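You operate a simulated robot arm through the tools that you are given. There is no shell and no other tool. Be economical: measure what you need, move in short steps, check, and stop when the job is done.

You are at the controls of a simulated two-armed robot. One attempt, no reset.

## Task
Tidy the bench: slide both baskets to the back, scrub the muddy print off the mat, shut the drawer.
Fine: soap the brush first and put it back after. What is to be rubbed or washed off counts as gone when no trace of it is left.
Where things are to end (x, y in the base frame): basket within 0.04 m of [0.69, -0.12]; basket within 0.04 m of [0.7, -0.46].
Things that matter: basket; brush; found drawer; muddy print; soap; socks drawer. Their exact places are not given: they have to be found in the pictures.

It is judged by the outcome, as a careful person would: the job done as asked, and still so three seconds after it is handed in. It fails if anything else is knocked over, pushed out of place, dropped, spilled or broken.

## Robot
Two 7-joint arms with fingered hands on one trunk, on a base that drives. Base frame: it is fixed to the floor where the robot stands at the start and does not move with it; the origin is under the middle of the robot, x ahead of it, y to its left, z up; the surface under the hand at the start is at about z = 0.803. Units: m, degrees, N and s.
The left shoulder is at the start at [0.038, 0.125, 1.202], the right one opposite. With the tool pointing down near the work surface each hand reaches from about 0.38 to 0.82 m from the robot's upright axis, wherever it stands, measured 20 degrees to its own side. Places, roughly: brush (10x4x4 cm) [0.7, 0.3, 1.1]; found drawer [0.6, 0.3, 0.9]; muddy print [0.5, 0, 0.8]; soap [0.7, 0.2, 1.1]; socks drawer [0.7, 0.3, 0.8]. Payload 4 kg a hand.
The TCP of each hand is the grasp point between the finger pads, 0.029 m short of the fingertips. In the tool frame z runs along the fingers and y along their closing line. The gripper opens to 0.1 m. The gripper's body begins 0.034 m behind the TCP. The gripper is a hand of 5 fingers: y runs from the thumb to the fingers, the wrist lies at [-0.015, -0.105, -0.177] in the tool frame.
Orientation is that of the tool frame in the base frame, as [roll, pitch, yaw] about the fixed x, y, z axes, in that order (R = Rz(yaw) Ry(pitch) Rx(roll)). With the fingers straight down and the wrist toward the robot, the tool's x, y and z point along [0, 1, 0], [1, 0, 0] and [0, 0, -1] of the base frame.

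## Interface
- The arms move only by the tool send_rows. It takes "left_motion", "right_motion" or both (then of equal length, played together; a hand with none holds still); each is one flat list of numbers, 6 for each row, row after row: the turn, a rotation vector about the tool's x, y, z in degrees, then the shift along the tool's x, y, z in m. In form: [wx, wy, wz, dx, dy, dz, wx, wy, wz, dx, dy, dz, ...]. A call has 1 to 8 rows; each row is the pose to reach, as a shift and turn from the pose commanded when the call began, along the tool's axes at that moment. A row lasts 0.2 s, in which the tool goes at most 0.05 m and 8.6 degrees; a call with a longer step from one row to the next is refused whole. A pose out of reach is approached as far as the arm can. The call stops where the force on the tool passes 40 N (or 10 N more than at its start, if that is more) or the arm is blocked; 0.2 s more then pass. In this call time passes only in rows, and 0.2 s behind the last. The reply holds the time, the measured pose of the TCP, the force on the tool along the base axes, the opening and the grip force, in the units named above and with some noise, with the torque about the TCP (base axes, N m) and any sound that the robot's microphone picked up.
- Cameras (640 x 400 px; columns grow to the right, rows downward): "scene" is now at [0.1403, 0.0014, 1.3622]; the picture's right is [0.02, -1.00, 0.00], its down [-0.29, -0.01, -0.96] and it looks along [0.96, 0.02, -0.29] (base axes); focal length 214 px, centre (320, 200). "left" rides on the left gripper at [-0.066, -0.086, -0.121] in its tool frame; the picture's right is [-0.76, -0.31, 0.58], its down [0.59, -0.70, 0.40] and it looks along [0.28, 0.64, 0.71] (tool axes); focal length 247 px, centre (320, 200). "right" rides on the right gripper at [0.066, -0.086, -0.121] in its tool frame; the picture's right is [-0.76, 0.31, -0.58], its down [-0.59, -0.70, 0.40] and it looks along [-0.28, 0.64, 0.71] (tool axes); focal length 247 px, centre (320, 200).
- capture(camera): a new picture of that camera. The clock stands still meanwhile.
- raise_lower(by): slides the trunk up (or, below 0, down) by that many m; the arms and the scene camera ride with it, the base frame stays. It gives what a move gives, with no picture.
- base_move(legs): drives the robot by 1 to 6 legs, each [ahead, turn to the left] in m and degrees, along the robot's own axes; the way and the turn of a leg run together, so that a leg with both is an arc; at most 1.5 m and 180 degrees a leg. The arms and the cameras ride along, it lands a little off, and it stops where it bumps. It gives what a move gives.
- finger_targets(index, middle, ring, little, thumb_bend, thumb_turn, hand): sets how far each is bent, from 0 (flat) to 1 (curled in); at 0.3 the hand is open as for a grip, at 0.7 the pads meet at the TCP. One left out holds its place. A second passes; each finger stops where it meets its share of the squeeze, and holds until it gets a number again. It is the only way to open and close the hand. It gives what a move gives, with no picture; readings hold the bend of each and the force on index, middle, ring, little, thumb and palm. thumb_turn goes from beside the hand (0) to across from the fingers (1), as for a grip.
- head_to(pan, tilt): turns the head with the scene camera to pan (to the left, within 80 degrees either way) and tilt (down, from -29 to 69), counted from straight ahead of the robot. It gives what a move gives.
- measure_at(camera, pixels): there is no depth. For up to 12 entries [column, row, z] of the newest picture of that camera ("zoom" is the newest enlarged one), the place [x, y] in the base frame at which the ray of that pixel passes the height z, good to about 0.002 m. The clock stands still meanwhile.
- inspect(camera, box): a new picture of the part [left, top, right, bottom] of that camera's present view, enlarged. The clock stands still meanwhile.
- job_done(): hands the job in; it is judged then, once.

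Go step by step. Measure first, check grasps and placings, and put right what went wrong. The budget is 80 turns and 70 pictures, counting those below and the enlarged ones. Unless the task says otherwise, let go and move clear before handing in, and close with one line.

The tools are called after "Call:" by a JSON object that holds its "op" and its "data". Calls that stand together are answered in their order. send_rows: Moves the arms, as the interface text tells. Its arguments: {"type":"object","properties":{"left_motion":{"type":"array","items":{"type":"number"}},"right_motion":{"type":"array","items":{"type":"number"}}},"required":[]} The other tools are called the same way: raise_lower (by) slides the trunk up or down; finger_targets (index, middle, ring, little, thumb_bend, thumb_turn, hand) moves the fingers one by one; base_move (legs) drives the base; head_to (pan, tilt) turns the head that bears the scene camera; capture (camera) takes a picture; measure_at (camera, pixels) gives the place at which the rays of pixels pass given heights; inspect (camera, box) takes an enlarged picture of a part of a camera's view; job_done () hands the job in.

At the start:

```text
clock: 0.0
left_tool_pos: [0.4771, 0.2469, 1.3751]
left_tool_rot: [-180.0, -0.1, 90.0]
left_contact_force: [1.0, -0.1, -0.4]
left_wrist_torque: [-0.01, -0.01, -0.02]
left_opening: 0.1
left_finger_force: 0.0
left_shape: jaw
left_bend: [0.3, 0.3, 0.3, 0.3, 0.3, 0.98]
left_finger forces: [0.0, 0.0, 0.0, 0.0, 0.0, 0.0]
right_tool_pos: [0.456, -0.1756, 1.3674]
right_tool_rot: [-179.9, 0.0, 90.1]
right_contact_force: [0.3, -0.9, 0.2]
right_wrist_torque: [0.01, -0.02, -0.03]
right_opening: 0.0999
right_finger_force: 0.0
right_shape: jaw
right_bend: [0.3, 0.3, 0.3, 0.3, 0.3, 0.98]
right_finger forces: [0.0, 0.0, 0.1, 0.0, 0.0, 0.1]
trunk travel left (down, up): [-0.4, 0.347]
robot x, y, heading: [0.002, 0.0059, -0.4]
head pan, tilt: [1.2, 16.6]
```

scene: 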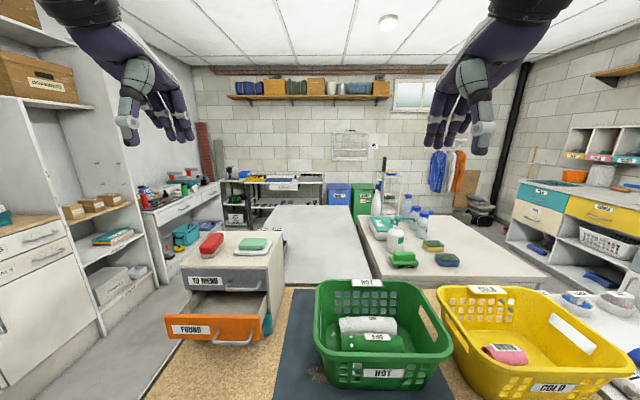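
right: 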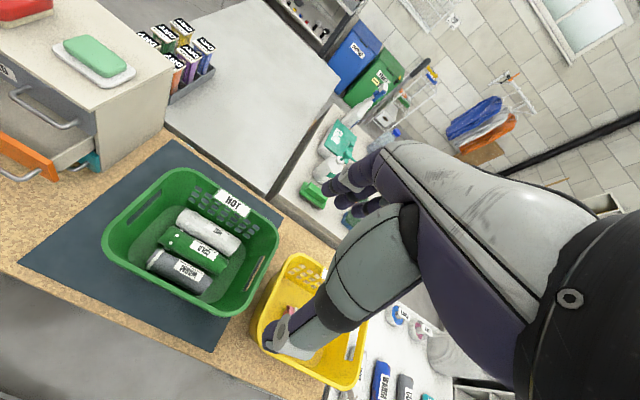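
left: 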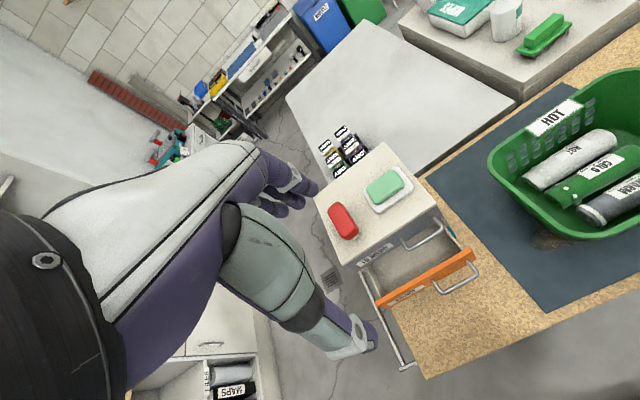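

The start pictures show the green and yellow baskets on the bench edge, an orange open drawer, and a red brush and green soap on the drawer unit. I'll tilt the head down for a better view.

Call:
{"op": "head_to", "data": {"pan": 0, "tilt": 45}}

Call:
{"op": "capture", "data": {"camera": "scene"}}

Call:
{"op": "inspect", "data": {"camera": "left", "box": [290, 110, 500, 380]}}

```text
clock: 0.9
left_tool_pos: [0.4778, 0.2465, 1.3748]
left_tool_rot: [-179.9, -0.1, 90.0]
left_contact_force: [0.0, 0.1, 0.0]
left_wrist_torque: [0.0, 0.0, -0.03]
left_opening: 0.0996
left_finger_force: 0.0
left_shape: jaw
left_bend: [0.3, 0.3, 0.3, 0.3, 0.3, 0.98]
left_finger forces: [0.0, 0.1, 0.0, 0.0, 0.0, 0.0]
right_tool_pos: [0.457, -0.176, 1.3662]
right_tool_rot: [-179.9, -0.1, 89.9]
right_contact_force: [0.6, -0.4, -0.4]
right_wrist_torque: [-0.01, 0.03, 0.02]
right_opening: 0.0998
right_finger_force: 0.1
right_shape: jaw
right_bend: [0.3, 0.3, 0.3, 0.3, 0.3, 0.98]
right_finger forces: [0.1, 0.0, 0.0, 0.0, 0.0, 0.0]
trunk travel left (down, up): [-0.4, 0.347]
robot x, y, heading: [0.0014, -0.0022, 0.0]
head pan, tilt: [0.0, 45.0]
```

```text
66 pictures are left
```

scene: 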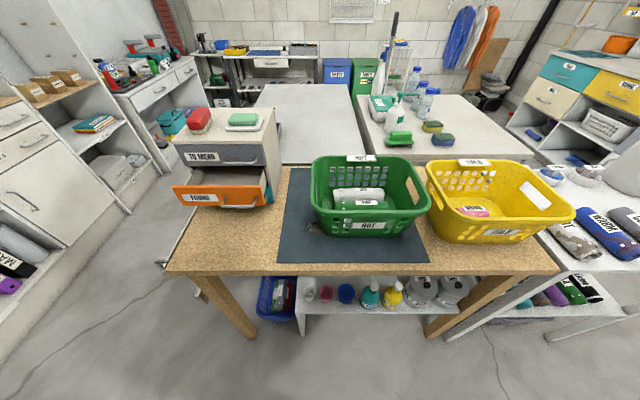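

```text
1.48 times, centred on (395, 245) of left
```

zoom: 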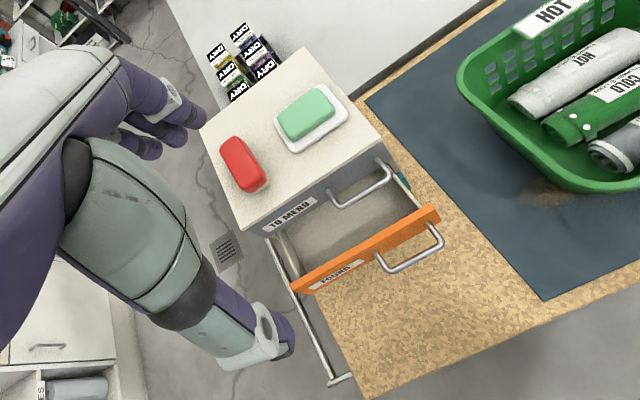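

The muddy print sits partly under the green basket, around (313,228). I'll zoom in on the drawers, the baskets and the print.

Call:
{"op": "inspect", "data": {"camera": "scene", "box": [160, 95, 320, 215]}}

Call:
{"op": "inspect", "data": {"camera": "scene", "box": [270, 140, 590, 280]}}

Call:
{"op": "measure_at", "data": {"camera": "scene", "pixels": [[319, 231, 0.803], [411, 234, 0.803], [437, 241, 0.803], [548, 238, 0.803], [278, 262, 0.803], [289, 168, 0.803], [430, 262, 0.803], [168, 272, 0.803], [555, 270, 0.803], [313, 228, 0.803]]}}

```text
3.33 times, centred on (240, 155) of scene
```

zoom: 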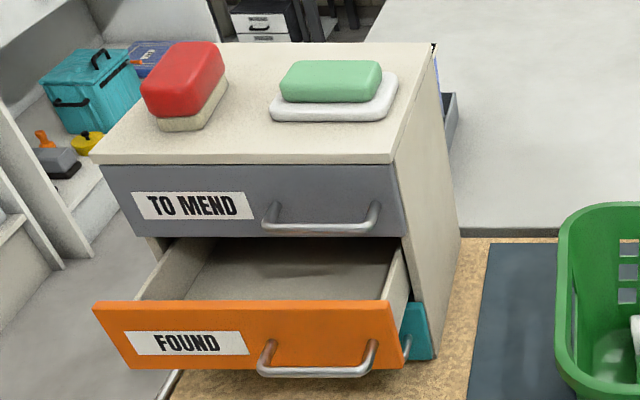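

```text
2.00 times, centred on (430, 210) of scene
```

zoom: 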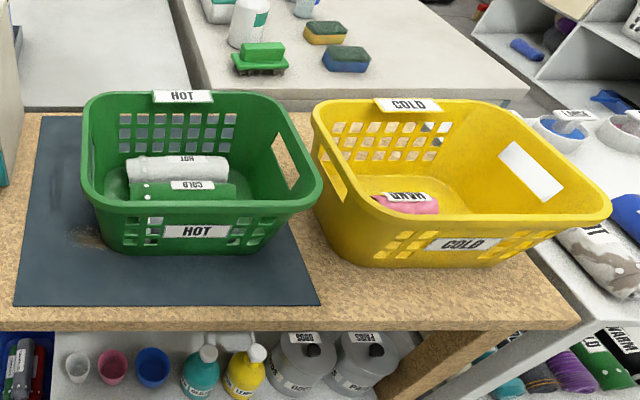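

```text
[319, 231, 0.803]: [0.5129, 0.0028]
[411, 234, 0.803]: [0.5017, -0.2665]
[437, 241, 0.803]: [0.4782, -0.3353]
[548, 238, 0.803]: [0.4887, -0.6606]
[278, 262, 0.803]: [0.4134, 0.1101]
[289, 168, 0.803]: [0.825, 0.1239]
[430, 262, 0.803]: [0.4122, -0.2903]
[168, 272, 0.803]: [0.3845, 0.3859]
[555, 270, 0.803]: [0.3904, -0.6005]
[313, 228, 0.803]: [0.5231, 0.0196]
```

I'll triangulate the basket rims by comparing the scene and right-hand views at candidate heights.

Call:
{"op": "measure_at", "data": {"camera": "scene", "pixels": [[370, 210, 0.92], [370, 210, 0.95], [357, 158, 0.92], [357, 158, 0.95], [311, 185, 0.92], [311, 185, 0.95], [431, 205, 0.95], [505, 219, 0.95], [472, 162, 0.95], [574, 210, 0.95], [428, 170, 0.95]]}}

Call:
{"op": "measure_at", "data": {"camera": "right", "pixels": [[165, 290, 0.92], [165, 290, 0.95], [235, 197, 0.92], [235, 197, 0.95], [130, 205, 0.92], [130, 205, 0.95], [255, 280, 0.92], [255, 280, 0.95]]}}

Call:
{"op": "inspect", "data": {"camera": "right", "box": [80, 140, 400, 340]}}

```text
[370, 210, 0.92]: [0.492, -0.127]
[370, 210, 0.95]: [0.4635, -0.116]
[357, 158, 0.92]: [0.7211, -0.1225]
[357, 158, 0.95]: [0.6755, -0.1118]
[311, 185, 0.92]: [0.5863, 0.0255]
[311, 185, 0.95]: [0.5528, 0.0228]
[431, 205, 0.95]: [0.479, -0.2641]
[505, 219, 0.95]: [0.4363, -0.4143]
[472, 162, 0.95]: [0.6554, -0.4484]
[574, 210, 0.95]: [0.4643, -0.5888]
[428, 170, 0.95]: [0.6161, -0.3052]
```

```text
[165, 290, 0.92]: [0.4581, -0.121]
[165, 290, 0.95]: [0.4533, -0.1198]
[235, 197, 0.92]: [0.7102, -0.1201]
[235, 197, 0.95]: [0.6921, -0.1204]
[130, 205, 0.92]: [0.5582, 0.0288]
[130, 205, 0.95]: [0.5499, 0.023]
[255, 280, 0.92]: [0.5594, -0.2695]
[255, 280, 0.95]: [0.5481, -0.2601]
```

```text
2.00 times, centred on (240, 240) of right
```

zoom: 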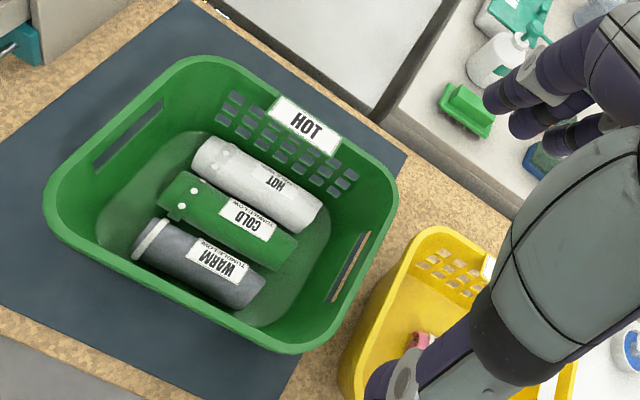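

Rim height comes out at about 0.945: green spans x 0.46–0.685, y 0.023 to −0.26 (centre ≈ 0.573, −0.12), and yellow's centre is ≈ (0.545, −0.45). Next I'll place the brush and soap and bring the right hand back and down in front of the green basket.

Call:
{"op": "measure_at", "data": {"camera": "left", "pixels": [[333, 205, 1.07], [350, 234, 1.07], [333, 205, 1.1], [350, 234, 1.1], [388, 184, 1.07], [388, 184, 1.1], [316, 194, 1.05], [381, 143, 1.05], [437, 208, 1.05], [347, 266, 1.05]]}}

Call:
{"op": "measure_at", "data": {"camera": "scene", "pixels": [[200, 120, 1.07], [200, 120, 1.1], [243, 117, 1.07], [243, 117, 1.1], [185, 135, 1.05], [259, 135, 1.05], [270, 106, 1.05], [204, 106, 1.05], [186, 197, 0.9], [256, 201, 0.9], [239, 208, 0.9]]}}

Call:
{"op": "send_rows", "data": {"right_motion": [0, 0, 0, 0.028, -0.038, 0, 0, 0, 0, 0.056, -0.077, 0, 0, 0, 0, 0.056, -0.077, 0.048, 0, 0, 0, 0.056, -0.077, 0.096, 0, 0, 0, 0.056, -0.077, 0.144, 0, 0, 0, 0.056, -0.077, 0.192, 0, 0, 0, 0.056, -0.077, 0.24, 0, 0, 0, 0.056, -0.077, 0.288]}}

```text
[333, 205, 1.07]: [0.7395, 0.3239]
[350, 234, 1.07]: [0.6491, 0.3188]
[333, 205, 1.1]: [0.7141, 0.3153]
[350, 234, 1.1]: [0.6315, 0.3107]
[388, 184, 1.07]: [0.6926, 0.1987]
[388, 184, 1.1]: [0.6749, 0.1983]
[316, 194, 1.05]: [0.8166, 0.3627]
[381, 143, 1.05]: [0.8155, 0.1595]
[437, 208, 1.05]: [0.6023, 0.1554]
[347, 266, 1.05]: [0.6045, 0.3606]
```

```text
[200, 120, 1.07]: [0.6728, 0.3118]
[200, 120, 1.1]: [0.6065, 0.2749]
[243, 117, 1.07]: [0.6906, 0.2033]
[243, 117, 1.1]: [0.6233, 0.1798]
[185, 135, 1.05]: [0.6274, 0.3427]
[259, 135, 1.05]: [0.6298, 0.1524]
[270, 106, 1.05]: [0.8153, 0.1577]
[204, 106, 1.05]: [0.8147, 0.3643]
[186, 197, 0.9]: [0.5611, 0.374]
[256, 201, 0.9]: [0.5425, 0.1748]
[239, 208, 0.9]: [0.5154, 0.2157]
```

```text
clock: 2.7
left_tool_pos: [0.4795, 0.2477, 1.3755]
left_tool_rot: [-179.9, -0.1, 90.0]
left_contact_force: [0.3, 0.1, -0.9]
left_wrist_torque: [0.04, -0.01, -0.01]
left_opening: 0.1
left_finger_force: 0.1
left_shape: jaw
left_bend: [0.3, 0.3, 0.3, 0.3, 0.3, 0.98]
left_finger forces: [0.1, 0.1, 0.0, 0.0, 0.1, 0.0]
right_tool_pos: [0.3921, -0.1171, 1.0797]
right_tool_rot: [-179.8, 0.0, 90.0]
right_contact_force: [-0.4, -0.6, 0.2]
right_wrist_torque: [0.02, -0.01, 0.01]
right_opening: 0.0997
right_finger_force: 0.1
right_shape: jaw
right_bend: [0.3, 0.3, 0.3, 0.3, 0.3, 0.98]
right_finger forces: [0.0, 0.0, 0.1, 0.0, 0.0, 0.0]
right hand out of reach, approached as far as the arm can: row 8
trunk travel left (down, up): [-0.4, 0.347]
robot x, y, heading: [-0.0022, 0.0008, 0.2]
head pan, tilt: [0.0, 45.0]
```

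The brush is at about (0.69, 0.32) with its long side along x, the soap at (0.69, 0.20), and the cabinet top at z≈1.05. The right arm is folded too tight at x = 0.39, so I'll back the base up 0.08 m and go on down.

Call:
{"op": "base_move", "data": {"legs": [[-0.08, 0]]}}

```text
clock: 3.8
left_tool_pos: [0.3951, 0.2485, 1.3757]
left_tool_rot: [179.9, 0.0, 90.0]
left_contact_force: [-0.2, -0.7, 0.6]
left_wrist_torque: [-0.01, -0.02, -0.03]
left_opening: 0.0999
left_finger_force: 0.0
left_shape: jaw
left_bend: [0.3, 0.3, 0.3, 0.3, 0.3, 0.98]
left_finger forces: [0.0, 0.0, 0.0, 0.1, 0.1, 0.1]
right_tool_pos: [0.3103, -0.1172, 1.0798]
right_tool_rot: [-180.0, 0.1, 90.0]
right_contact_force: [-1.3, 0.3, 0.4]
right_wrist_torque: [0.04, -0.03, 0.04]
right_opening: 0.0996
right_finger_force: 0.1
right_shape: jaw
right_bend: [0.3, 0.3, 0.3, 0.3, 0.3, 0.98]
right_finger forces: [0.0, 0.1, 0.0, 0.0, 0.1, 0.0]
trunk travel left (down, up): [-0.4, 0.347]
robot x, y, heading: [-0.0813, 0.0005, 0.0]
head pan, tilt: [0.0, 45.0]
```

Base is at x −0.081. Now the right hand goes forward and down to (0.385, −0.12, 0.93).

Call:
{"op": "send_rows", "data": {"right_motion": [0, 0, 0, 0, 0.037, 0.0, 0, 0, 0, 0, 0.075, 0.0, 0, 0, 0, 0, 0.075, 0.045, 0, 0, 0, 0, 0.075, 0.09, 0, 0, 0, 0, 0.075, 0.12, 0, 0, 0, 0, 0.075, 0.15]}}

Call:
{"op": "capture", "data": {"camera": "scene"}}

Call:
{"op": "capture", "data": {"camera": "right"}}

```text
clock: 5.2
left_tool_pos: [0.3961, 0.2475, 1.3764]
left_tool_rot: [179.9, 0.0, 90.1]
left_contact_force: [-1.0, 0.5, -0.4]
left_wrist_torque: [-0.02, 0.02, -0.04]
left_opening: 0.0996
left_finger_force: 0.1
left_shape: jaw
left_bend: [0.3, 0.3, 0.3, 0.3, 0.3, 0.98]
left_finger forces: [0.0, 0.1, 0.1, 0.0, 0.0, 0.0]
right_tool_pos: [0.388, -0.1168, 0.93]
right_tool_rot: [-179.9, 0.0, 89.9]
right_contact_force: [-0.1, 0.6, 0.1]
right_wrist_torque: [0.01, 0.02, 0.02]
right_opening: 0.0998
right_finger_force: 0.1
right_shape: jaw
right_bend: [0.3, 0.3, 0.3, 0.3, 0.3, 0.98]
right_finger forces: [0.1, 0.1, 0.1, 0.1, 0.0, 0.0]
trunk travel left (down, up): [-0.4, 0.347]
robot x, y, heading: [-0.0789, -0.0006, 0.0]
head pan, tilt: [0.0, 45.0]
```

```text
61 pictures are left
```

scene: 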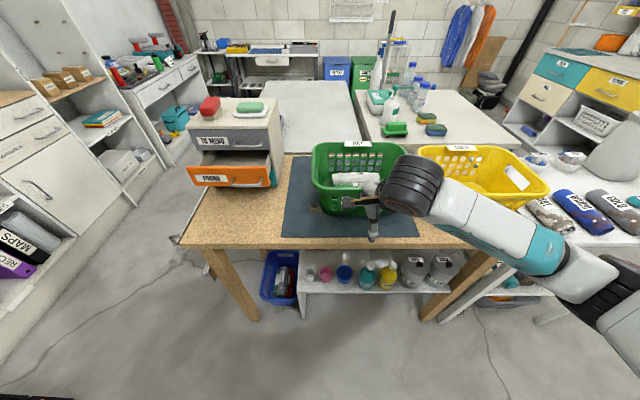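

```text
60 pictures are left
```

right: 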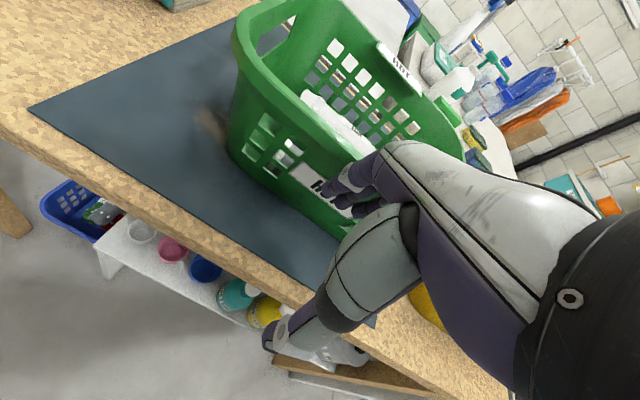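

The fingers sit just short of the green front, near (345,195) in the right view. I'll push forward slowly.

Call:
{"op": "send_rows", "data": {"right_motion": [0, 0, 0, 0, 0.015, 0.0, 0, 0, 0, 0, 0.03, 0.0, 0, 0, 0, 0, 0.045, 0, 0, 0, 0, 0, 0.06, 0, 0, 0, 0, 0, 0.075, 0]}}

Call:
{"op": "capture", "data": {"camera": "scene"}}

```text
clock: 6.4
left_tool_pos: [0.3957, 0.2483, 1.3759]
left_tool_rot: [179.9, 0.0, 90.1]
left_contact_force: [-0.3, 0.4, -0.4]
left_wrist_torque: [0.01, -0.01, -0.01]
left_opening: 0.0999
left_finger_force: 0.1
left_shape: jaw
left_bend: [0.3, 0.3, 0.3, 0.3, 0.3, 0.98]
left_finger forces: [0.1, 0.1, 0.0, 0.0, 0.0, 0.1]
right_tool_pos: [0.4619, -0.1172, 0.9326]
right_tool_rot: [-180.0, 0.0, 90.0]
right_contact_force: [-5.7, -0.9, 0.3]
right_wrist_torque: [0.03, -0.06, -0.05]
right_opening: 0.0992
right_finger_force: 0.0
right_shape: jaw
right_bend: [0.3, 0.33, 0.3, 0.3, 0.3, 0.98]
right_finger forces: [0.1, 5.6, 0.1, 0.0, 0.1, 0.0]
trunk travel left (down, up): [-0.4, 0.347]
robot x, y, heading: [-0.0822, -0.0001, -0.1]
head pan, tilt: [0.0, 45.0]
```

```text
59 pictures are left
```

scene: 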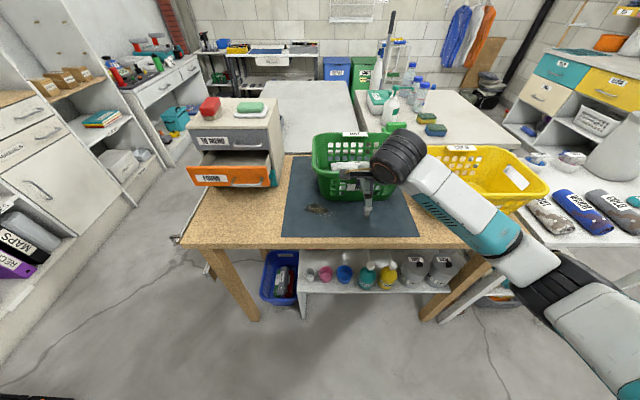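

The basket slides with only 5.7 N. I'll measure where it is now.

Call:
{"op": "measure_at", "data": {"camera": "scene", "pixels": [[345, 134, 0.95], [313, 150, 0.95], [400, 134, 0.95], [318, 134, 0.95], [325, 172, 0.95], [318, 194, 0.803]]}}

Call:
{"op": "inspect", "data": {"camera": "scene", "box": [280, 120, 440, 240]}}

```text
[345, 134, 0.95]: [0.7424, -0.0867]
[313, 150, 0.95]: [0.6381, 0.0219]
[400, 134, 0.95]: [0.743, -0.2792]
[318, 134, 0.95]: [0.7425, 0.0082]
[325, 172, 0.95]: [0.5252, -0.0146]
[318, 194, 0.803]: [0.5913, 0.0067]
```

```text
3.33 times, centred on (360, 180) of scene
```

zoom: 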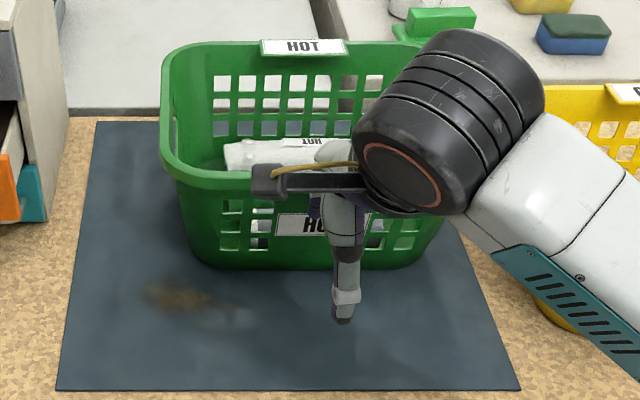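

Basket centre is about x 0.634, so it needs ~0.056 m more. I'll push, then back off.

Call:
{"op": "send_rows", "data": {"right_motion": [0, 0, 0, 0, 0.015, 0.0, 0, 0, 0, 0, 0.03, 0.0, 0, 0, 0, 0, 0.045, 0, 0, 0, 0, 0, 0.056, 0, 0, 0, 0, 0, 0.03, 0, 0, 0, 0, 0, -0.01, 0, 0, 0, 0, 0, -0.05, 0]}}

Call:
{"op": "inspect", "data": {"camera": "scene", "box": [270, 110, 570, 240]}}

```text
clock: 8.0
left_tool_pos: [0.3964, 0.247, 1.376]
left_tool_rot: [180.0, 0.0, 90.0]
left_contact_force: [-0.3, -1.1, 0.0]
left_wrist_torque: [0.01, 0.0, 0.01]
left_opening: 0.1
left_finger_force: 0.1
left_shape: jaw
left_bend: [0.3, 0.3, 0.3, 0.3, 0.3, 0.98]
left_finger forces: [0.0, 0.1, 0.0, 0.1, 0.0, 0.1]
right_tool_pos: [0.4097, -0.1169, 0.931]
right_tool_rot: [-179.9, 0.0, 90.0]
right_contact_force: [0.3, -0.5, 0.2]
right_wrist_torque: [0.01, 0.01, -0.01]
right_opening: 0.1001
right_finger_force: 0.0
right_shape: jaw
right_bend: [0.3, 0.3, 0.3, 0.3, 0.3, 0.98]
right_finger forces: [0.1, 0.0, 0.0, 0.0, 0.0, 0.1]
trunk travel left (down, up): [-0.4, 0.347]
robot x, y, heading: [-0.0829, 0.0022, -0.1]
head pan, tilt: [0.0, 45.0]
```

```text
2.13 times, centred on (420, 175) of scene
```

zoom: 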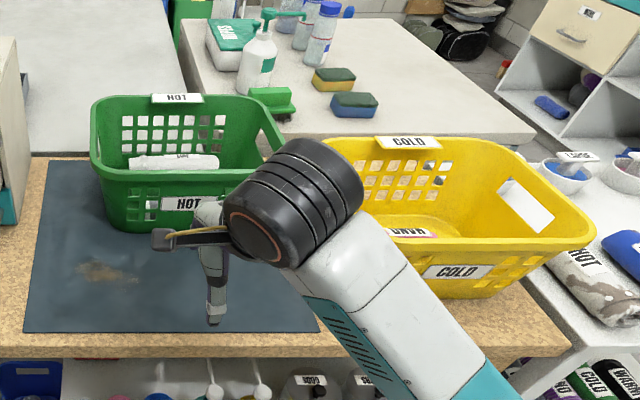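

Green looks placed. I'll measure it and the yellow rim, and swing the right hand back and over to the yellow basket's front.

Call:
{"op": "measure_at", "data": {"camera": "zoom", "pixels": [[130, 97, 0.95], [93, 130, 0.95], [125, 172, 0.95], [281, 150, 0.95], [260, 98, 0.95], [420, 244, 0.95], [540, 244, 0.95], [480, 140, 0.95], [340, 140, 0.95], [594, 222, 0.95], [323, 160, 0.95]]}}

Call:
{"op": "send_rows", "data": {"right_motion": [0, 0, 0, 0, -0.035, 0, 0, 0, 0, -0.01, -0.07, 0, 0, 0, 0, -0.057, -0.075, 0, 0, 0, 0, -0.104, -0.075, 0, 0, 0, 0, -0.151, -0.075, 0, 0, 0, 0, -0.2, -0.075, 0, 0, 0, 0, -0.247, -0.075, 0, 0, 0, 0, -0.294, -0.075, 0]}}

```text
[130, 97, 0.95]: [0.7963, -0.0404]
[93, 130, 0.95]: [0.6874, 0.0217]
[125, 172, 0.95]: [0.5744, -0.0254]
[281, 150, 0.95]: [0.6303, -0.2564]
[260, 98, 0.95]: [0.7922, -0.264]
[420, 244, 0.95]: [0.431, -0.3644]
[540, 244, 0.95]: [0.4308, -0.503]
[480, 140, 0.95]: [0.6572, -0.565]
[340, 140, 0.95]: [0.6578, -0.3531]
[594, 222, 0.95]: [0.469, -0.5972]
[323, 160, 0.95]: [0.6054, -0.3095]
```

```text
clock: 9.8
left_tool_pos: [0.3971, 0.2476, 1.3749]
left_tool_rot: [179.9, 0.0, 90.0]
left_contact_force: [-0.4, 0.2, -0.3]
left_wrist_torque: [0.01, 0.01, -0.01]
left_opening: 0.0998
left_finger_force: 0.0
left_shape: jaw
left_bend: [0.3, 0.3, 0.3, 0.3, 0.3, 0.98]
left_finger forces: [0.0, 0.0, 0.0, 0.0, 0.1, 0.1]
right_tool_pos: [0.3363, -0.4129, 0.9322]
right_tool_rot: [-179.9, 0.0, 90.1]
right_contact_force: [0.3, 0.1, -0.2]
right_wrist_torque: [0.01, 0.02, -0.05]
right_opening: 0.1001
right_finger_force: 0.0
right_shape: jaw
right_bend: [0.3, 0.3, 0.3, 0.3, 0.3, 0.98]
right_finger forces: [0.0, 0.0, 0.0, 0.0, 0.1, 0.0]
trunk travel left (down, up): [-0.4, 0.347]
robot x, y, heading: [-0.0821, 0.0022, 0.0]
head pan, tilt: [0.0, 45.0]
```

Green's centre is ≈ (0.685, −0.12), as asked. Yellow spans x 0.431–0.657, y −0.31 to −0.60 (centre 0.544, −0.453), so I'll centre the hand and push.

Call:
{"op": "send_rows", "data": {"right_motion": [0, 0, 0, -0.04, 0.01, 0, 0, 0, 0, -0.04, 0.03, 0, 0, 0, 0, -0.04, 0.05, 0, 0, 0, 0, -0.04, 0.07, 0, 0, 0, 0, -0.04, 0.09, 0, 0, 0, 0, -0.04, 0.11, 0, 0, 0, 0, -0.04, 0.13, 0]}}

Call:
{"op": "inspect", "data": {"camera": "scene", "box": [270, 110, 570, 240]}}

```text
clock: 11.4
left_tool_pos: [0.3965, 0.2473, 1.3751]
left_tool_rot: [-180.0, 0.0, 90.0]
left_contact_force: [0.2, 0.6, -0.5]
left_wrist_torque: [0.03, 0.01, 0.01]
left_opening: 0.0997
left_finger_force: 0.0
left_shape: jaw
left_bend: [0.3, 0.3, 0.3, 0.3, 0.3, 0.98]
left_finger forces: [0.0, 0.1, 0.0, 0.0, 0.0, 0.0]
right_tool_pos: [0.4683, -0.452, 0.9303]
right_tool_rot: [-179.9, 0.0, 90.0]
right_contact_force: [-0.6, -1.0, 0.1]
right_wrist_torque: [0.02, -0.01, 0.0]
right_opening: 0.0998
right_finger_force: 0.2
right_shape: jaw
right_bend: [0.3, 0.3, 0.3, 0.3, 0.3, 0.98]
right_finger forces: [0.0, 0.1, 0.1, 0.0, 0.1, 0.0]
trunk travel left (down, up): [-0.4, 0.347]
robot x, y, heading: [-0.0811, 0.003, -0.1]
head pan, tilt: [0.0, 45.0]
```

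```text
2.13 times, centred on (420, 175) of scene
```

zoom: 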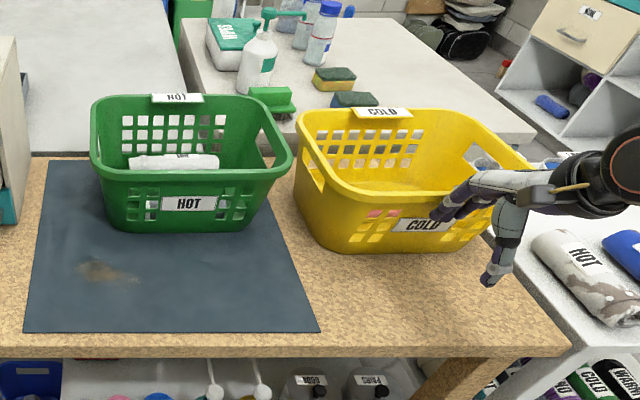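

Yellow has moved back, with little force shown now. I'll measure before the last bit.

Call:
{"op": "measure_at", "data": {"camera": "zoom", "pixels": [[330, 112, 0.95], [460, 112, 0.95], [380, 207, 0.95], [480, 208, 0.95], [297, 135, 0.95], [535, 170, 0.95], [190, 172, 0.95], [292, 160, 0.95]]}}

```text
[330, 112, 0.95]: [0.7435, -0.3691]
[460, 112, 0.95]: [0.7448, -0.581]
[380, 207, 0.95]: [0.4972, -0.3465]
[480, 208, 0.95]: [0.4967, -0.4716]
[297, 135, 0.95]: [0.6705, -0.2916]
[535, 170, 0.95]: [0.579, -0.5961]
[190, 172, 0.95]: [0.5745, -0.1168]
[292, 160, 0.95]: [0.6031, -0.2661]
```

Centre x is about 0.63, so I'll push 0.06 m more and check again.

Call:
{"op": "send_rows", "data": {"right_motion": [0, 0, 0, 0, 0.015, 0, 0, 0, 0, 0, 0.03, 0, 0, 0, 0, 0, 0.045, 0, 0, 0, 0, 0, 0.06, 0, 0, 0, 0, 0, 0.03, 0, 0, 0, 0, 0, -0.01, 0]}}

Call:
{"op": "inspect", "data": {"camera": "scene", "box": [270, 110, 570, 240]}}

```text
clock: 12.8
left_tool_pos: [0.3964, 0.2475, 1.3757]
left_tool_rot: [180.0, 0.1, 90.0]
left_contact_force: [-0.3, -0.4, 0.0]
left_wrist_torque: [-0.01, -0.01, -0.03]
left_opening: 0.0996
left_finger_force: 0.1
left_shape: jaw
left_bend: [0.3, 0.3, 0.3, 0.3, 0.3, 0.98]
left_finger forces: [0.0, 0.1, 0.1, 0.1, 0.0, 0.1]
right_tool_pos: [0.455, -0.4504, 0.9317]
right_tool_rot: [-179.8, 0.1, 90.0]
right_contact_force: [0.5, 0.0, -0.2]
right_wrist_torque: [-0.01, 0.01, 0.0]
right_opening: 0.0999
right_finger_force: 0.1
right_shape: jaw
right_bend: [0.3, 0.3, 0.3, 0.3, 0.3, 0.98]
right_finger forces: [0.1, 0.1, 0.1, 0.0, 0.0, 0.1]
trunk travel left (down, up): [-0.4, 0.347]
robot x, y, heading: [-0.0815, 0.0018, -0.2]
head pan, tilt: [0.0, 45.0]
```

```text
2.13 times, centred on (420, 175) of scene
```

zoom: 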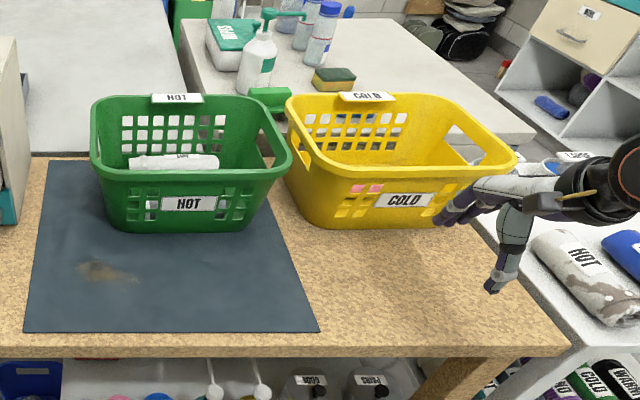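

Yellow looks level with green. I'll measure it and park the right hand back and up.

Call:
{"op": "measure_at", "data": {"camera": "zoom", "pixels": [[320, 96, 0.95], [440, 97, 0.95], [360, 182, 0.95], [460, 184, 0.95], [286, 115, 0.95], [516, 155, 0.95]]}}

Call:
{"op": "send_rows", "data": {"right_motion": [0, 0, 0, 0, -0.04, 0, 0, 0, 0, 0, -0.08, 0, 0, 0, 0, 0, -0.11, -0.03, 0, 0, 0, 0, -0.11, -0.08, 0, 0, 0, 0, -0.11, -0.13, 0, 0, 0, 0, -0.11, -0.18, 0, 0, 0, 0, -0.11, -0.23, 0, 0, 0, 0, -0.11, -0.27]}}

Call:
{"op": "head_to", "data": {"pan": 22, "tilt": 40}}

Call:
{"op": "capture", "data": {"camera": "scene"}}

Call:
{"op": "inspect", "data": {"camera": "scene", "box": [240, 100, 420, 240]}}

```text
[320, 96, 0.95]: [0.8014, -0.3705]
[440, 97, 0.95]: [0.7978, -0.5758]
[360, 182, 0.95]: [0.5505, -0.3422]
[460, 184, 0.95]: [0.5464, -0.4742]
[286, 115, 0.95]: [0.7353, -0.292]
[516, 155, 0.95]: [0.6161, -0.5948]
```

```text
clock: 14.6
left_tool_pos: [0.3946, 0.2495, 1.3747]
left_tool_rot: [-180.0, 0.1, 90.0]
left_contact_force: [0.7, 0.6, -1.5]
left_wrist_torque: [0.0, -0.03, 0.0]
left_opening: 0.0998
left_finger_force: 0.1
left_shape: jaw
left_bend: [0.3, 0.3, 0.3, 0.3, 0.3, 0.98]
left_finger forces: [0.0, 0.0, 0.0, 0.1, 0.0, 0.0]
right_tool_pos: [0.3468, -0.4504, 1.2022]
right_tool_rot: [-179.9, -0.1, 90.1]
right_contact_force: [0.1, 0.1, 0.2]
right_wrist_torque: [0.02, 0.03, -0.01]
right_opening: 0.1001
right_finger_force: 0.1
right_shape: jaw
right_bend: [0.3, 0.3, 0.3, 0.3, 0.3, 0.98]
right_finger forces: [0.0, 0.0, 0.1, 0.0, 0.0, 0.0]
trunk travel left (down, up): [-0.4, 0.347]
robot x, y, heading: [-0.0823, 0.0014, -0.0]
head pan, tilt: [0.0, 45.0]
```

```text
clock: 15.4
left_tool_pos: [0.3976, 0.2468, 1.3753]
left_tool_rot: [180.0, 0.0, 89.9]
left_contact_force: [-0.6, -0.5, 0.3]
left_wrist_torque: [-0.01, 0.01, 0.0]
left_opening: 0.0998
left_finger_force: 0.1
left_shape: jaw
left_bend: [0.3, 0.3, 0.3, 0.3, 0.3, 0.98]
left_finger forces: [0.0, 0.0, 0.1, 0.0, 0.0, 0.0]
right_tool_pos: [0.3476, -0.4517, 1.2015]
right_tool_rot: [-179.9, 0.0, 90.0]
right_contact_force: [-0.3, -0.7, 0.4]
right_wrist_torque: [0.01, -0.05, 0.0]
right_opening: 0.0999
right_finger_force: 0.1
right_shape: jaw
right_bend: [0.3, 0.3, 0.3, 0.3, 0.3, 0.98]
right_finger forces: [0.0, 0.0, 0.0, 0.1, 0.0, 0.0]
trunk travel left (down, up): [-0.4, 0.347]
robot x, y, heading: [-0.0804, -0.0036, -0.2]
head pan, tilt: [22.0, 40.0]
```

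```text
54 pictures are left
```

scene: 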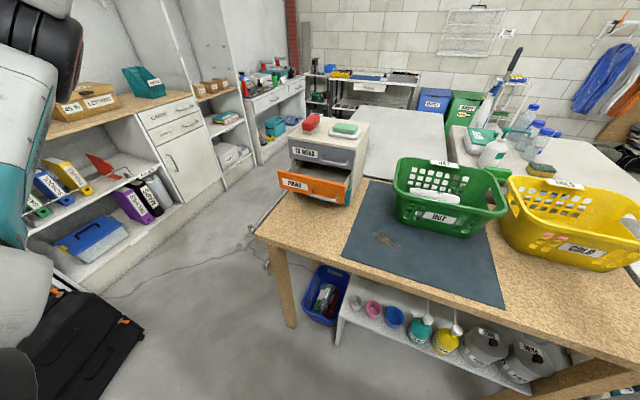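

```text
2.86 times, centred on (330, 170) of scene
```

zoom: 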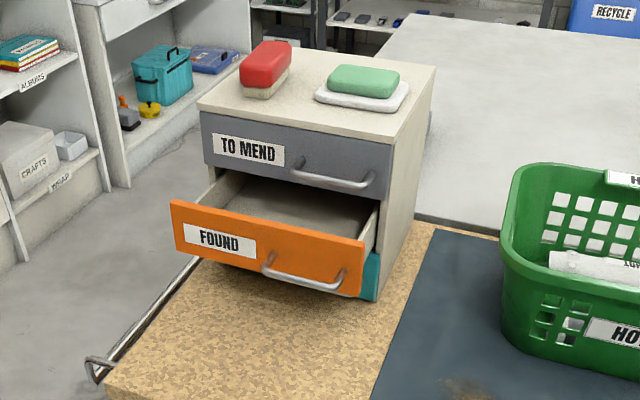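

The yellow basket is at about (0.685, −0.445), and I'll recheck it later. Next comes the brush: I'll drive forward 0.08 m to bring it in reach and measure it in the zoom view first.

Call:
{"op": "measure_at", "data": {"camera": "zoom", "pixels": [[244, 95, 1.05], [270, 99, 1.05], [291, 74, 1.05], [252, 41, 1.09], [290, 42, 1.09], [240, 65, 1.09], [276, 70, 1.09], [200, 108, 1.05], [390, 145, 1.05], [436, 66, 1.05], [330, 68, 1.09], [397, 75, 1.09]]}}

Call:
{"op": "base_move", "data": {"legs": [[0.08, 0]]}}

```text
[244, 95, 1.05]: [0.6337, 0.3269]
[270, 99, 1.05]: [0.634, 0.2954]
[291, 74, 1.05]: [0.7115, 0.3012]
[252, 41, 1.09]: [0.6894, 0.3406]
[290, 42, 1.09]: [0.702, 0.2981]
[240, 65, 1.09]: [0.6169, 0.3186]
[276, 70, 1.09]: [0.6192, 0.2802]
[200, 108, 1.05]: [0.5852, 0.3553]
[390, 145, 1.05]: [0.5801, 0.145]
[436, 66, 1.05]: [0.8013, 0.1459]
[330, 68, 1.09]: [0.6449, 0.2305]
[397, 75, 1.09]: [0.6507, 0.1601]
```

```text
clock: 16.5
left_tool_pos: [0.4755, 0.2493, 1.3761]
left_tool_rot: [-180.0, -0.1, 90.0]
left_contact_force: [0.1, 0.2, 0.1]
left_wrist_torque: [-0.03, 0.04, -0.03]
left_opening: 0.0998
left_finger_force: 0.0
left_shape: jaw
left_bend: [0.3, 0.3, 0.3, 0.3, 0.3, 0.98]
left_finger forces: [0.0, 0.0, 0.0, 0.1, 0.1, 0.0]
right_tool_pos: [0.4257, -0.4502, 1.2018]
right_tool_rot: [-179.9, -0.1, 90.1]
right_contact_force: [1.0, -0.6, 0.2]
right_wrist_torque: [0.01, -0.01, -0.04]
right_opening: 0.0999
right_finger_force: 0.0
right_shape: jaw
right_bend: [0.3, 0.3, 0.3, 0.3, 0.3, 0.98]
right_finger forces: [0.0, 0.0, 0.1, 0.0, 0.0, 0.0]
trunk travel left (down, up): [-0.4, 0.347]
robot x, y, heading: [-0.003, 0.0003, 0.1]
head pan, tilt: [22.0, 40.0]
```

Cross-checking the two views puts the cabinet top near z 1.037 and the brush centre at (0.695, 0.32), with its top at ~1.077. I'll turn the left hand so it closes along y and move it above the brush.

Call:
{"op": "send_rows", "data": {"left_motion": [0, 0, 8.5, 0.009, 0.027, 0, 0, 0, 17, 0.018, 0.054, 0, 0, 0, 25.5, 0.027, 0.081, 0, 0, 0, 34, 0.036, 0.108, 0, 0, 0, 42.5, 0.045, 0.135, 0, 0, 0, 51, 0.054, 0.162, 0, 0, 0, 59.5, 0.063, 0.189, 0, 0, 0, 68, 0.071, 0.216, 0]}}

```text
clock: 18.3
left_tool_pos: [0.5953, 0.3012, 1.3591]
left_tool_rot: [-179.8, -0.2, 25.0]
left_contact_force: [0.4, 0.5, -0.2]
left_wrist_torque: [0.0, -0.02, 0.03]
left_opening: 0.0997
left_finger_force: 0.0
left_shape: jaw
left_bend: [0.3, 0.3, 0.3, 0.3, 0.3, 0.98]
left_finger forces: [0.0, 0.0, 0.0, 0.0, 0.1, 0.0]
left hand out of reach, approached as far as the arm can: row 6, 7, 8
right_tool_pos: [0.4237, -0.4513, 1.2012]
right_tool_rot: [179.9, -0.1, 90.1]
right_contact_force: [0.0, 0.7, -0.3]
right_wrist_torque: [0.0, 0.01, -0.01]
right_opening: 0.1
right_finger_force: 0.1
right_shape: jaw
right_bend: [0.3, 0.3, 0.3, 0.3, 0.3, 0.98]
right_finger forces: [0.0, 0.1, 0.0, 0.0, 0.0, 0.1]
trunk travel left (down, up): [-0.4, 0.347]
robot x, y, heading: [-0.0016, -0.0013, 0.2]
head pan, tilt: [22.0, 40.0]
```

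That was out of reach because it was too high. I'll come down while finishing the turn.

Call:
{"op": "send_rows", "data": {"left_motion": [0, 0, 0, 0, 0, 0.04, 0, 0, 0, 0, 0, 0.08, 0, 0, 7, 0, 0, 0.12, 0, 0, 14, 0, 0, 0.15, 0, 0, 22, 0, 0, 0.17]}}

Call:
{"op": "capture", "data": {"camera": "left"}}

Call:
{"op": "inspect", "data": {"camera": "scene", "box": [240, 80, 420, 220]}}

```text
clock: 19.5
left_tool_pos: [0.6225, 0.3152, 1.1927]
left_tool_rot: [-179.9, 0.0, 3.1]
left_contact_force: [0.2, 0.4, -0.1]
left_wrist_torque: [0.03, 0.01, -0.01]
left_opening: 0.1001
left_finger_force: 0.0
left_shape: jaw
left_bend: [0.3, 0.3, 0.3, 0.3, 0.3, 0.98]
left_finger forces: [0.1, 0.0, 0.1, 0.0, 0.0, 0.0]
left hand out of reach, approached as far as the arm can: row 1, 2, 3, 4, 5
right_tool_pos: [0.4264, -0.4501, 1.2006]
right_tool_rot: [-179.9, 0.0, 90.1]
right_contact_force: [-0.4, -0.4, -0.7]
right_wrist_torque: [0.0, -0.03, 0.02]
right_opening: 0.1
right_finger_force: 0.1
right_shape: jaw
right_bend: [0.3, 0.3, 0.3, 0.3, 0.3, 0.98]
right_finger forces: [0.0, 0.0, 0.1, 0.1, 0.0, 0.0]
trunk travel left (down, up): [-0.4, 0.347]
robot x, y, heading: [-0.0072, -0.0007, -0.0]
head pan, tilt: [22.0, 40.0]
```

```text
52 pictures are left
```

left: 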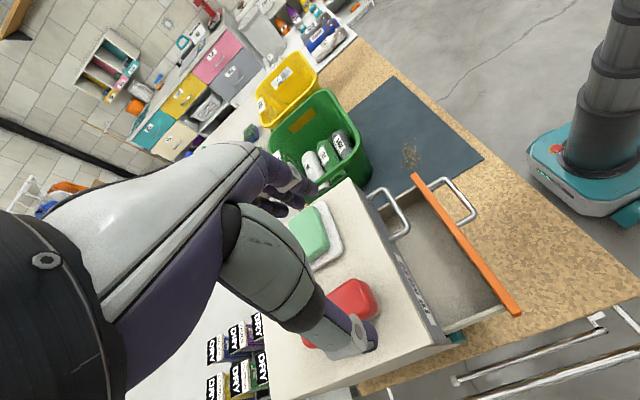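

```text
2.86 times, centred on (330, 150) of scene
```

zoom: 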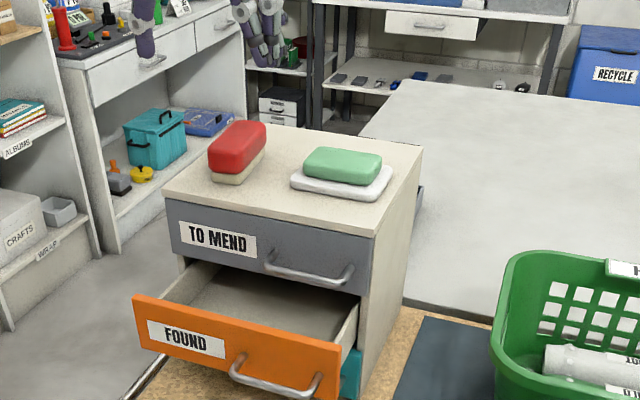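

The arm is short of reach at x 0.62. I'll see how much floor room the base has in front of the bench before driving closer.

Call:
{"op": "measure_at", "data": {"camera": "left", "pixels": [[528, 150, 0.25], [528, 150, 0.1], [596, 217, 0.25], [596, 217, 0.1], [480, 160, 0.803], [630, 270, 0.803], [352, 308, 1.077], [340, 240, 1.06]]}}

Call:
{"op": "head_to", "data": {"pan": 0, "tilt": 69}}

Call:
{"op": "capture", "data": {"camera": "scene"}}

```text
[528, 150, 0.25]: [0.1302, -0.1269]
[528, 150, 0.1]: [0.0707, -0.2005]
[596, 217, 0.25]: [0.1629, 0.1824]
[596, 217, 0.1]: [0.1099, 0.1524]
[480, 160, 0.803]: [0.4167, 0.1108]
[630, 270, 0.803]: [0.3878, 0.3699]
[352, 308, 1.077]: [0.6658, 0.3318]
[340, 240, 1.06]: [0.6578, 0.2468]
```

```text
clock: 20.4
left_tool_pos: [0.6241, 0.3154, 1.1927]
left_tool_rot: [180.0, 0.1, 3.3]
left_contact_force: [0.0, -0.1, 0.6]
left_wrist_torque: [0.0, -0.03, 0.04]
left_opening: 0.1
left_finger_force: 0.1
left_shape: jaw
left_bend: [0.3, 0.3, 0.3, 0.3, 0.3, 0.98]
left_finger forces: [0.1, 0.0, 0.0, 0.0, 0.0, 0.1]
right_tool_pos: [0.4254, -0.4495, 1.2012]
right_tool_rot: [-179.8, 0.0, 90.1]
right_contact_force: [-0.7, -0.1, -0.5]
right_wrist_torque: [-0.01, 0.01, 0.0]
right_opening: 0.1
right_finger_force: 0.1
right_shape: jaw
right_bend: [0.3, 0.3, 0.3, 0.3, 0.3, 0.98]
right_finger forces: [0.0, 0.0, 0.0, 0.1, 0.0, 0.0]
trunk travel left (down, up): [-0.4, 0.347]
robot x, y, heading: [-0.0032, 0.0018, 0.1]
head pan, tilt: [0.0, 68.8]
```

```text
50 pictures are left
```

scene: 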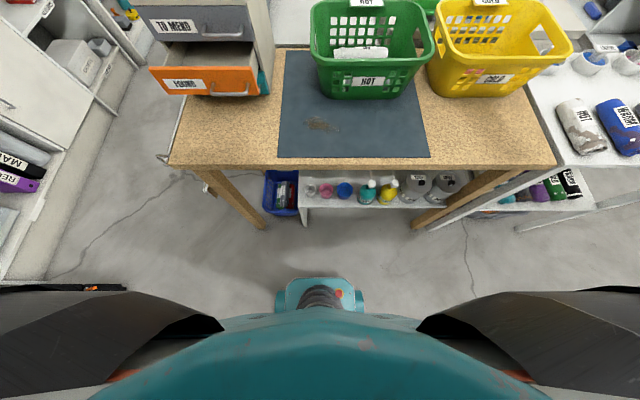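

The base front is near x 0.17 and the bench edge at 0.385, so 0.09 m forward is safe.

Call:
{"op": "base_move", "data": {"legs": [[0.09, 0]]}}

Call:
{"op": "head_to", "data": {"pan": 25, "tilt": 45}}

Call:
{"op": "capture", "data": {"camera": "scene"}}

Call:
{"op": "capture", "data": {"camera": "left"}}

```text
clock: 21.5
left_tool_pos: [0.7155, 0.3139, 1.1927]
left_tool_rot: [-180.0, 0.3, 3.1]
left_contact_force: [-0.6, 0.0, 0.4]
left_wrist_torque: [0.01, 0.02, 0.0]
left_opening: 0.0997
left_finger_force: 0.0
left_shape: jaw
left_bend: [0.3, 0.3, 0.3, 0.3, 0.3, 0.98]
left_finger forces: [0.0, 0.0, 0.0, 0.0, 0.1, 0.0]
right_tool_pos: [0.5156, -0.4516, 1.2008]
right_tool_rot: [-179.9, 0.0, 90.0]
right_contact_force: [-0.2, -0.6, -0.4]
right_wrist_torque: [0.01, 0.02, 0.01]
right_opening: 0.0999
right_finger_force: 0.0
right_shape: jaw
right_bend: [0.3, 0.3, 0.3, 0.3, 0.3, 0.98]
right_finger forces: [0.0, 0.0, 0.0, 0.0, 0.0, 0.0]
trunk travel left (down, up): [-0.4, 0.347]
robot x, y, heading: [0.0872, 0.0021, 0.1]
head pan, tilt: [0.0, 68.8]
```

```text
clock: 22.4
left_tool_pos: [0.7148, 0.3135, 1.1934]
left_tool_rot: [-179.9, 0.1, 3.2]
left_contact_force: [0.1, -0.3, -0.9]
left_wrist_torque: [-0.02, -0.03, -0.03]
left_opening: 0.0997
left_finger_force: 0.1
left_shape: jaw
left_bend: [0.3, 0.3, 0.3, 0.3, 0.3, 0.98]
left_finger forces: [0.0, 0.1, 0.0, 0.0, 0.0, 0.0]
right_tool_pos: [0.5158, -0.4513, 1.201]
right_tool_rot: [-180.0, 0.0, 90.0]
right_contact_force: [0.4, -0.9, 0.2]
right_wrist_torque: [0.0, -0.02, 0.0]
right_opening: 0.1
right_finger_force: 0.0
right_shape: jaw
right_bend: [0.3, 0.3, 0.3, 0.3, 0.3, 0.98]
right_finger forces: [0.1, 0.1, 0.0, 0.0, 0.1, 0.0]
trunk travel left (down, up): [-0.4, 0.347]
robot x, y, heading: [0.0878, 0.0004, -0.0]
head pan, tilt: [25.0, 45.0]
```

```text
49 pictures are left
```

scene: 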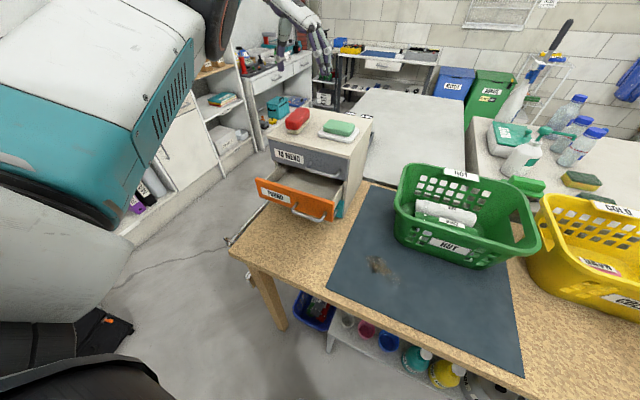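

```text
48 pictures are left
```

left: 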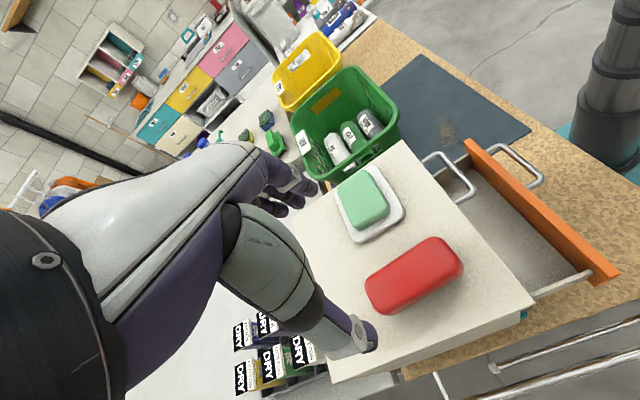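

The left view now shows the brush clearly, from (367,290) to (462,262). I'll measure it.

Call:
{"op": "measure_at", "data": {"camera": "left", "pixels": [[367, 288, 1.077], [376, 308, 1.077], [447, 240, 1.077], [461, 264, 1.077], [413, 270, 1.077], [367, 196, 1.065], [348, 200, 1.045], [403, 212, 1.045], [365, 240, 1.045], [375, 168, 1.045]]}}

Call:
{"op": "measure_at", "data": {"camera": "scene", "pixels": [[298, 118, 1.077], [285, 132, 1.037], [298, 135, 1.037], [309, 123, 1.037], [268, 143, 1.037], [350, 157, 1.037], [373, 121, 1.037], [340, 127, 1.065]]}}

```text
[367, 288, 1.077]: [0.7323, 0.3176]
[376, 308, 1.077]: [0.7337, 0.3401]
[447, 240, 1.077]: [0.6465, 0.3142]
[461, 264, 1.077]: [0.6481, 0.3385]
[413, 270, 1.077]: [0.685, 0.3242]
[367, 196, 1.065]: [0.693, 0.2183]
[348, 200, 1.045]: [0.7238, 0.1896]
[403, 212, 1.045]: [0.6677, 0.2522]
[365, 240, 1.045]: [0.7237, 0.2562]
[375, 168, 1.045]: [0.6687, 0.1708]
```

```text
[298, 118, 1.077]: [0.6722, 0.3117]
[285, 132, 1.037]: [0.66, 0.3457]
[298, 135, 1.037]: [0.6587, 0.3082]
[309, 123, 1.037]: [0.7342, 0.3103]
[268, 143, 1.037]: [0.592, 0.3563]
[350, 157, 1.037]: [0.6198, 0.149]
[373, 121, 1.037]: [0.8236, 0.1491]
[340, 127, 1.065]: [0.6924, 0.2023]
```

Brush centre is (0.69, 0.325), and the dish edge at y 0.255 leaves a tight gap. I'll narrow the hand a little and line up above the brush.

Call:
{"op": "finger_targets", "data": {"hand": "left", "index": 0.4, "middle": 0.4, "ring": 0.4, "little": 0.4, "thumb_bend": 0.4, "thumb_turn": 1}}

Call:
{"op": "send_rows", "data": {"left_motion": [0, 0, 1.5, -0.012, -0.006, 0.015, 0, 0, 3, -0.025, -0.012, 0.03]}}

```text
clock: 23.4
left_tool_pos: [0.7159, 0.3147, 1.1924]
left_tool_rot: [-180.0, 0.0, 3.1]
left_contact_force: [0.5, 0.4, -0.6]
left_wrist_torque: [0.0, 0.04, 0.01]
left_opening: 0.075
left_finger_force: 0.1
left_shape: fingers
left_bend: [0.4, 0.4, 0.4, 0.4, 0.4, 0.99]
left_finger forces: [0.0, 0.0, 0.1, 0.1, 0.0, 0.1]
right_tool_pos: [0.515, -0.4511, 1.2008]
right_tool_rot: [-179.9, 0.0, 90.0]
right_contact_force: [-2.2, 0.1, -1.0]
right_wrist_torque: [-0.02, 0.0, -0.02]
right_opening: 0.0999
right_finger_force: 0.0
right_shape: jaw
right_bend: [0.3, 0.3, 0.3, 0.3, 0.3, 0.98]
right_finger forces: [0.1, 0.1, 0.1, 0.1, 0.0, 0.0]
trunk travel left (down, up): [-0.4, 0.347]
robot x, y, heading: [0.0896, 0.0005, 0.0]
head pan, tilt: [25.0, 45.0]
```

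```text
clock: 24.0
left_tool_pos: [0.7067, 0.3337, 1.1685]
left_tool_rot: [180.0, 0.4, 0.1]
left_contact_force: [-0.2, -0.4, -0.2]
left_wrist_torque: [-0.01, 0.03, -0.05]
left_opening: 0.075
left_finger_force: 0.0
left_shape: fingers
left_bend: [0.4, 0.4, 0.4, 0.4, 0.4, 0.99]
left_finger forces: [0.0, 0.0, 0.1, 0.0, 0.0, 0.0]
left hand out of reach, approached as far as the arm can: row 1, 2
right_tool_pos: [0.5158, -0.4511, 1.2006]
right_tool_rot: [-180.0, 0.0, 90.0]
right_contact_force: [0.8, -0.4, 0.3]
right_wrist_torque: [0.0, -0.01, 0.01]
right_opening: 0.0999
right_finger_force: 0.0
right_shape: jaw
right_bend: [0.3, 0.3, 0.3, 0.3, 0.3, 0.98]
right_finger forces: [0.0, 0.0, 0.0, 0.0, 0.0, 0.0]
trunk travel left (down, up): [-0.4, 0.347]
robot x, y, heading: [0.0888, -0.0024, 0.1]
head pan, tilt: [25.0, 45.0]
```

The command still lies ahead of what the arm can reach, so I'll pull it back to x≈0.69.

Call:
{"op": "send_rows", "data": {"left_motion": [0, 0, 0, -0.034, 0.004, 0, 0, 0, 0, -0.067, 0.007, 0]}}

```text
clock: 24.6
left_tool_pos: [0.7046, 0.3415, 1.1737]
left_tool_rot: [179.9, 0.2, 0.0]
left_contact_force: [0.7, -1.3, -0.7]
left_wrist_torque: [0.01, -0.01, -0.04]
left_opening: 0.0748
left_finger_force: 0.0
left_shape: fingers
left_bend: [0.4, 0.4, 0.4, 0.4, 0.4, 0.99]
left_finger forces: [0.1, 0.1, 0.1, 0.1, 0.0, 0.0]
left hand out of reach, approached as far as the arm can: row 1, 2
right_tool_pos: [0.5164, -0.4509, 1.2011]
right_tool_rot: [-179.8, 0.1, 90.0]
right_contact_force: [-0.2, -1.2, 0.0]
right_wrist_torque: [-0.01, -0.01, 0.04]
right_opening: 0.1
right_finger_force: 0.1
right_shape: jaw
right_bend: [0.3, 0.3, 0.3, 0.3, 0.3, 0.98]
right_finger forces: [0.1, 0.0, 0.0, 0.0, 0.1, 0.0]
trunk travel left (down, up): [-0.4, 0.347]
robot x, y, heading: [0.0921, 0.0024, 0.1]
head pan, tilt: [25.0, 45.0]
```

Call:
{"op": "send_rows", "data": {"left_motion": [0, 0, 0, -0.015, 0, 0, 0, 0, 0, -0.03, 0, 0]}}

```text
clock: 25.2
left_tool_pos: [0.7011, 0.3472, 1.1754]
left_tool_rot: [180.0, 0.2, 0.0]
left_contact_force: [0.1, 0.5, -0.1]
left_wrist_torque: [-0.04, 0.02, -0.02]
left_opening: 0.0747
left_finger_force: 0.0
left_shape: fingers
left_bend: [0.4, 0.4, 0.4, 0.4, 0.4, 0.99]
left_finger forces: [0.0, 0.0, 0.0, 0.1, 0.0, 0.0]
left hand out of reach, approached as far as the arm can: row 1, 2
right_tool_pos: [0.515, -0.4515, 1.2012]
right_tool_rot: [-179.8, 0.0, 90.1]
right_contact_force: [0.6, -0.2, 0.5]
right_wrist_torque: [0.0, 0.01, 0.0]
right_opening: 0.0999
right_finger_force: 0.1
right_shape: jaw
right_bend: [0.3, 0.3, 0.3, 0.3, 0.3, 0.98]
right_finger forces: [0.1, 0.0, 0.1, 0.0, 0.0, 0.0]
trunk travel left (down, up): [-0.4, 0.347]
robot x, y, heading: [0.09, 0.0032, -0.0]
head pan, tilt: [25.0, 45.0]
```

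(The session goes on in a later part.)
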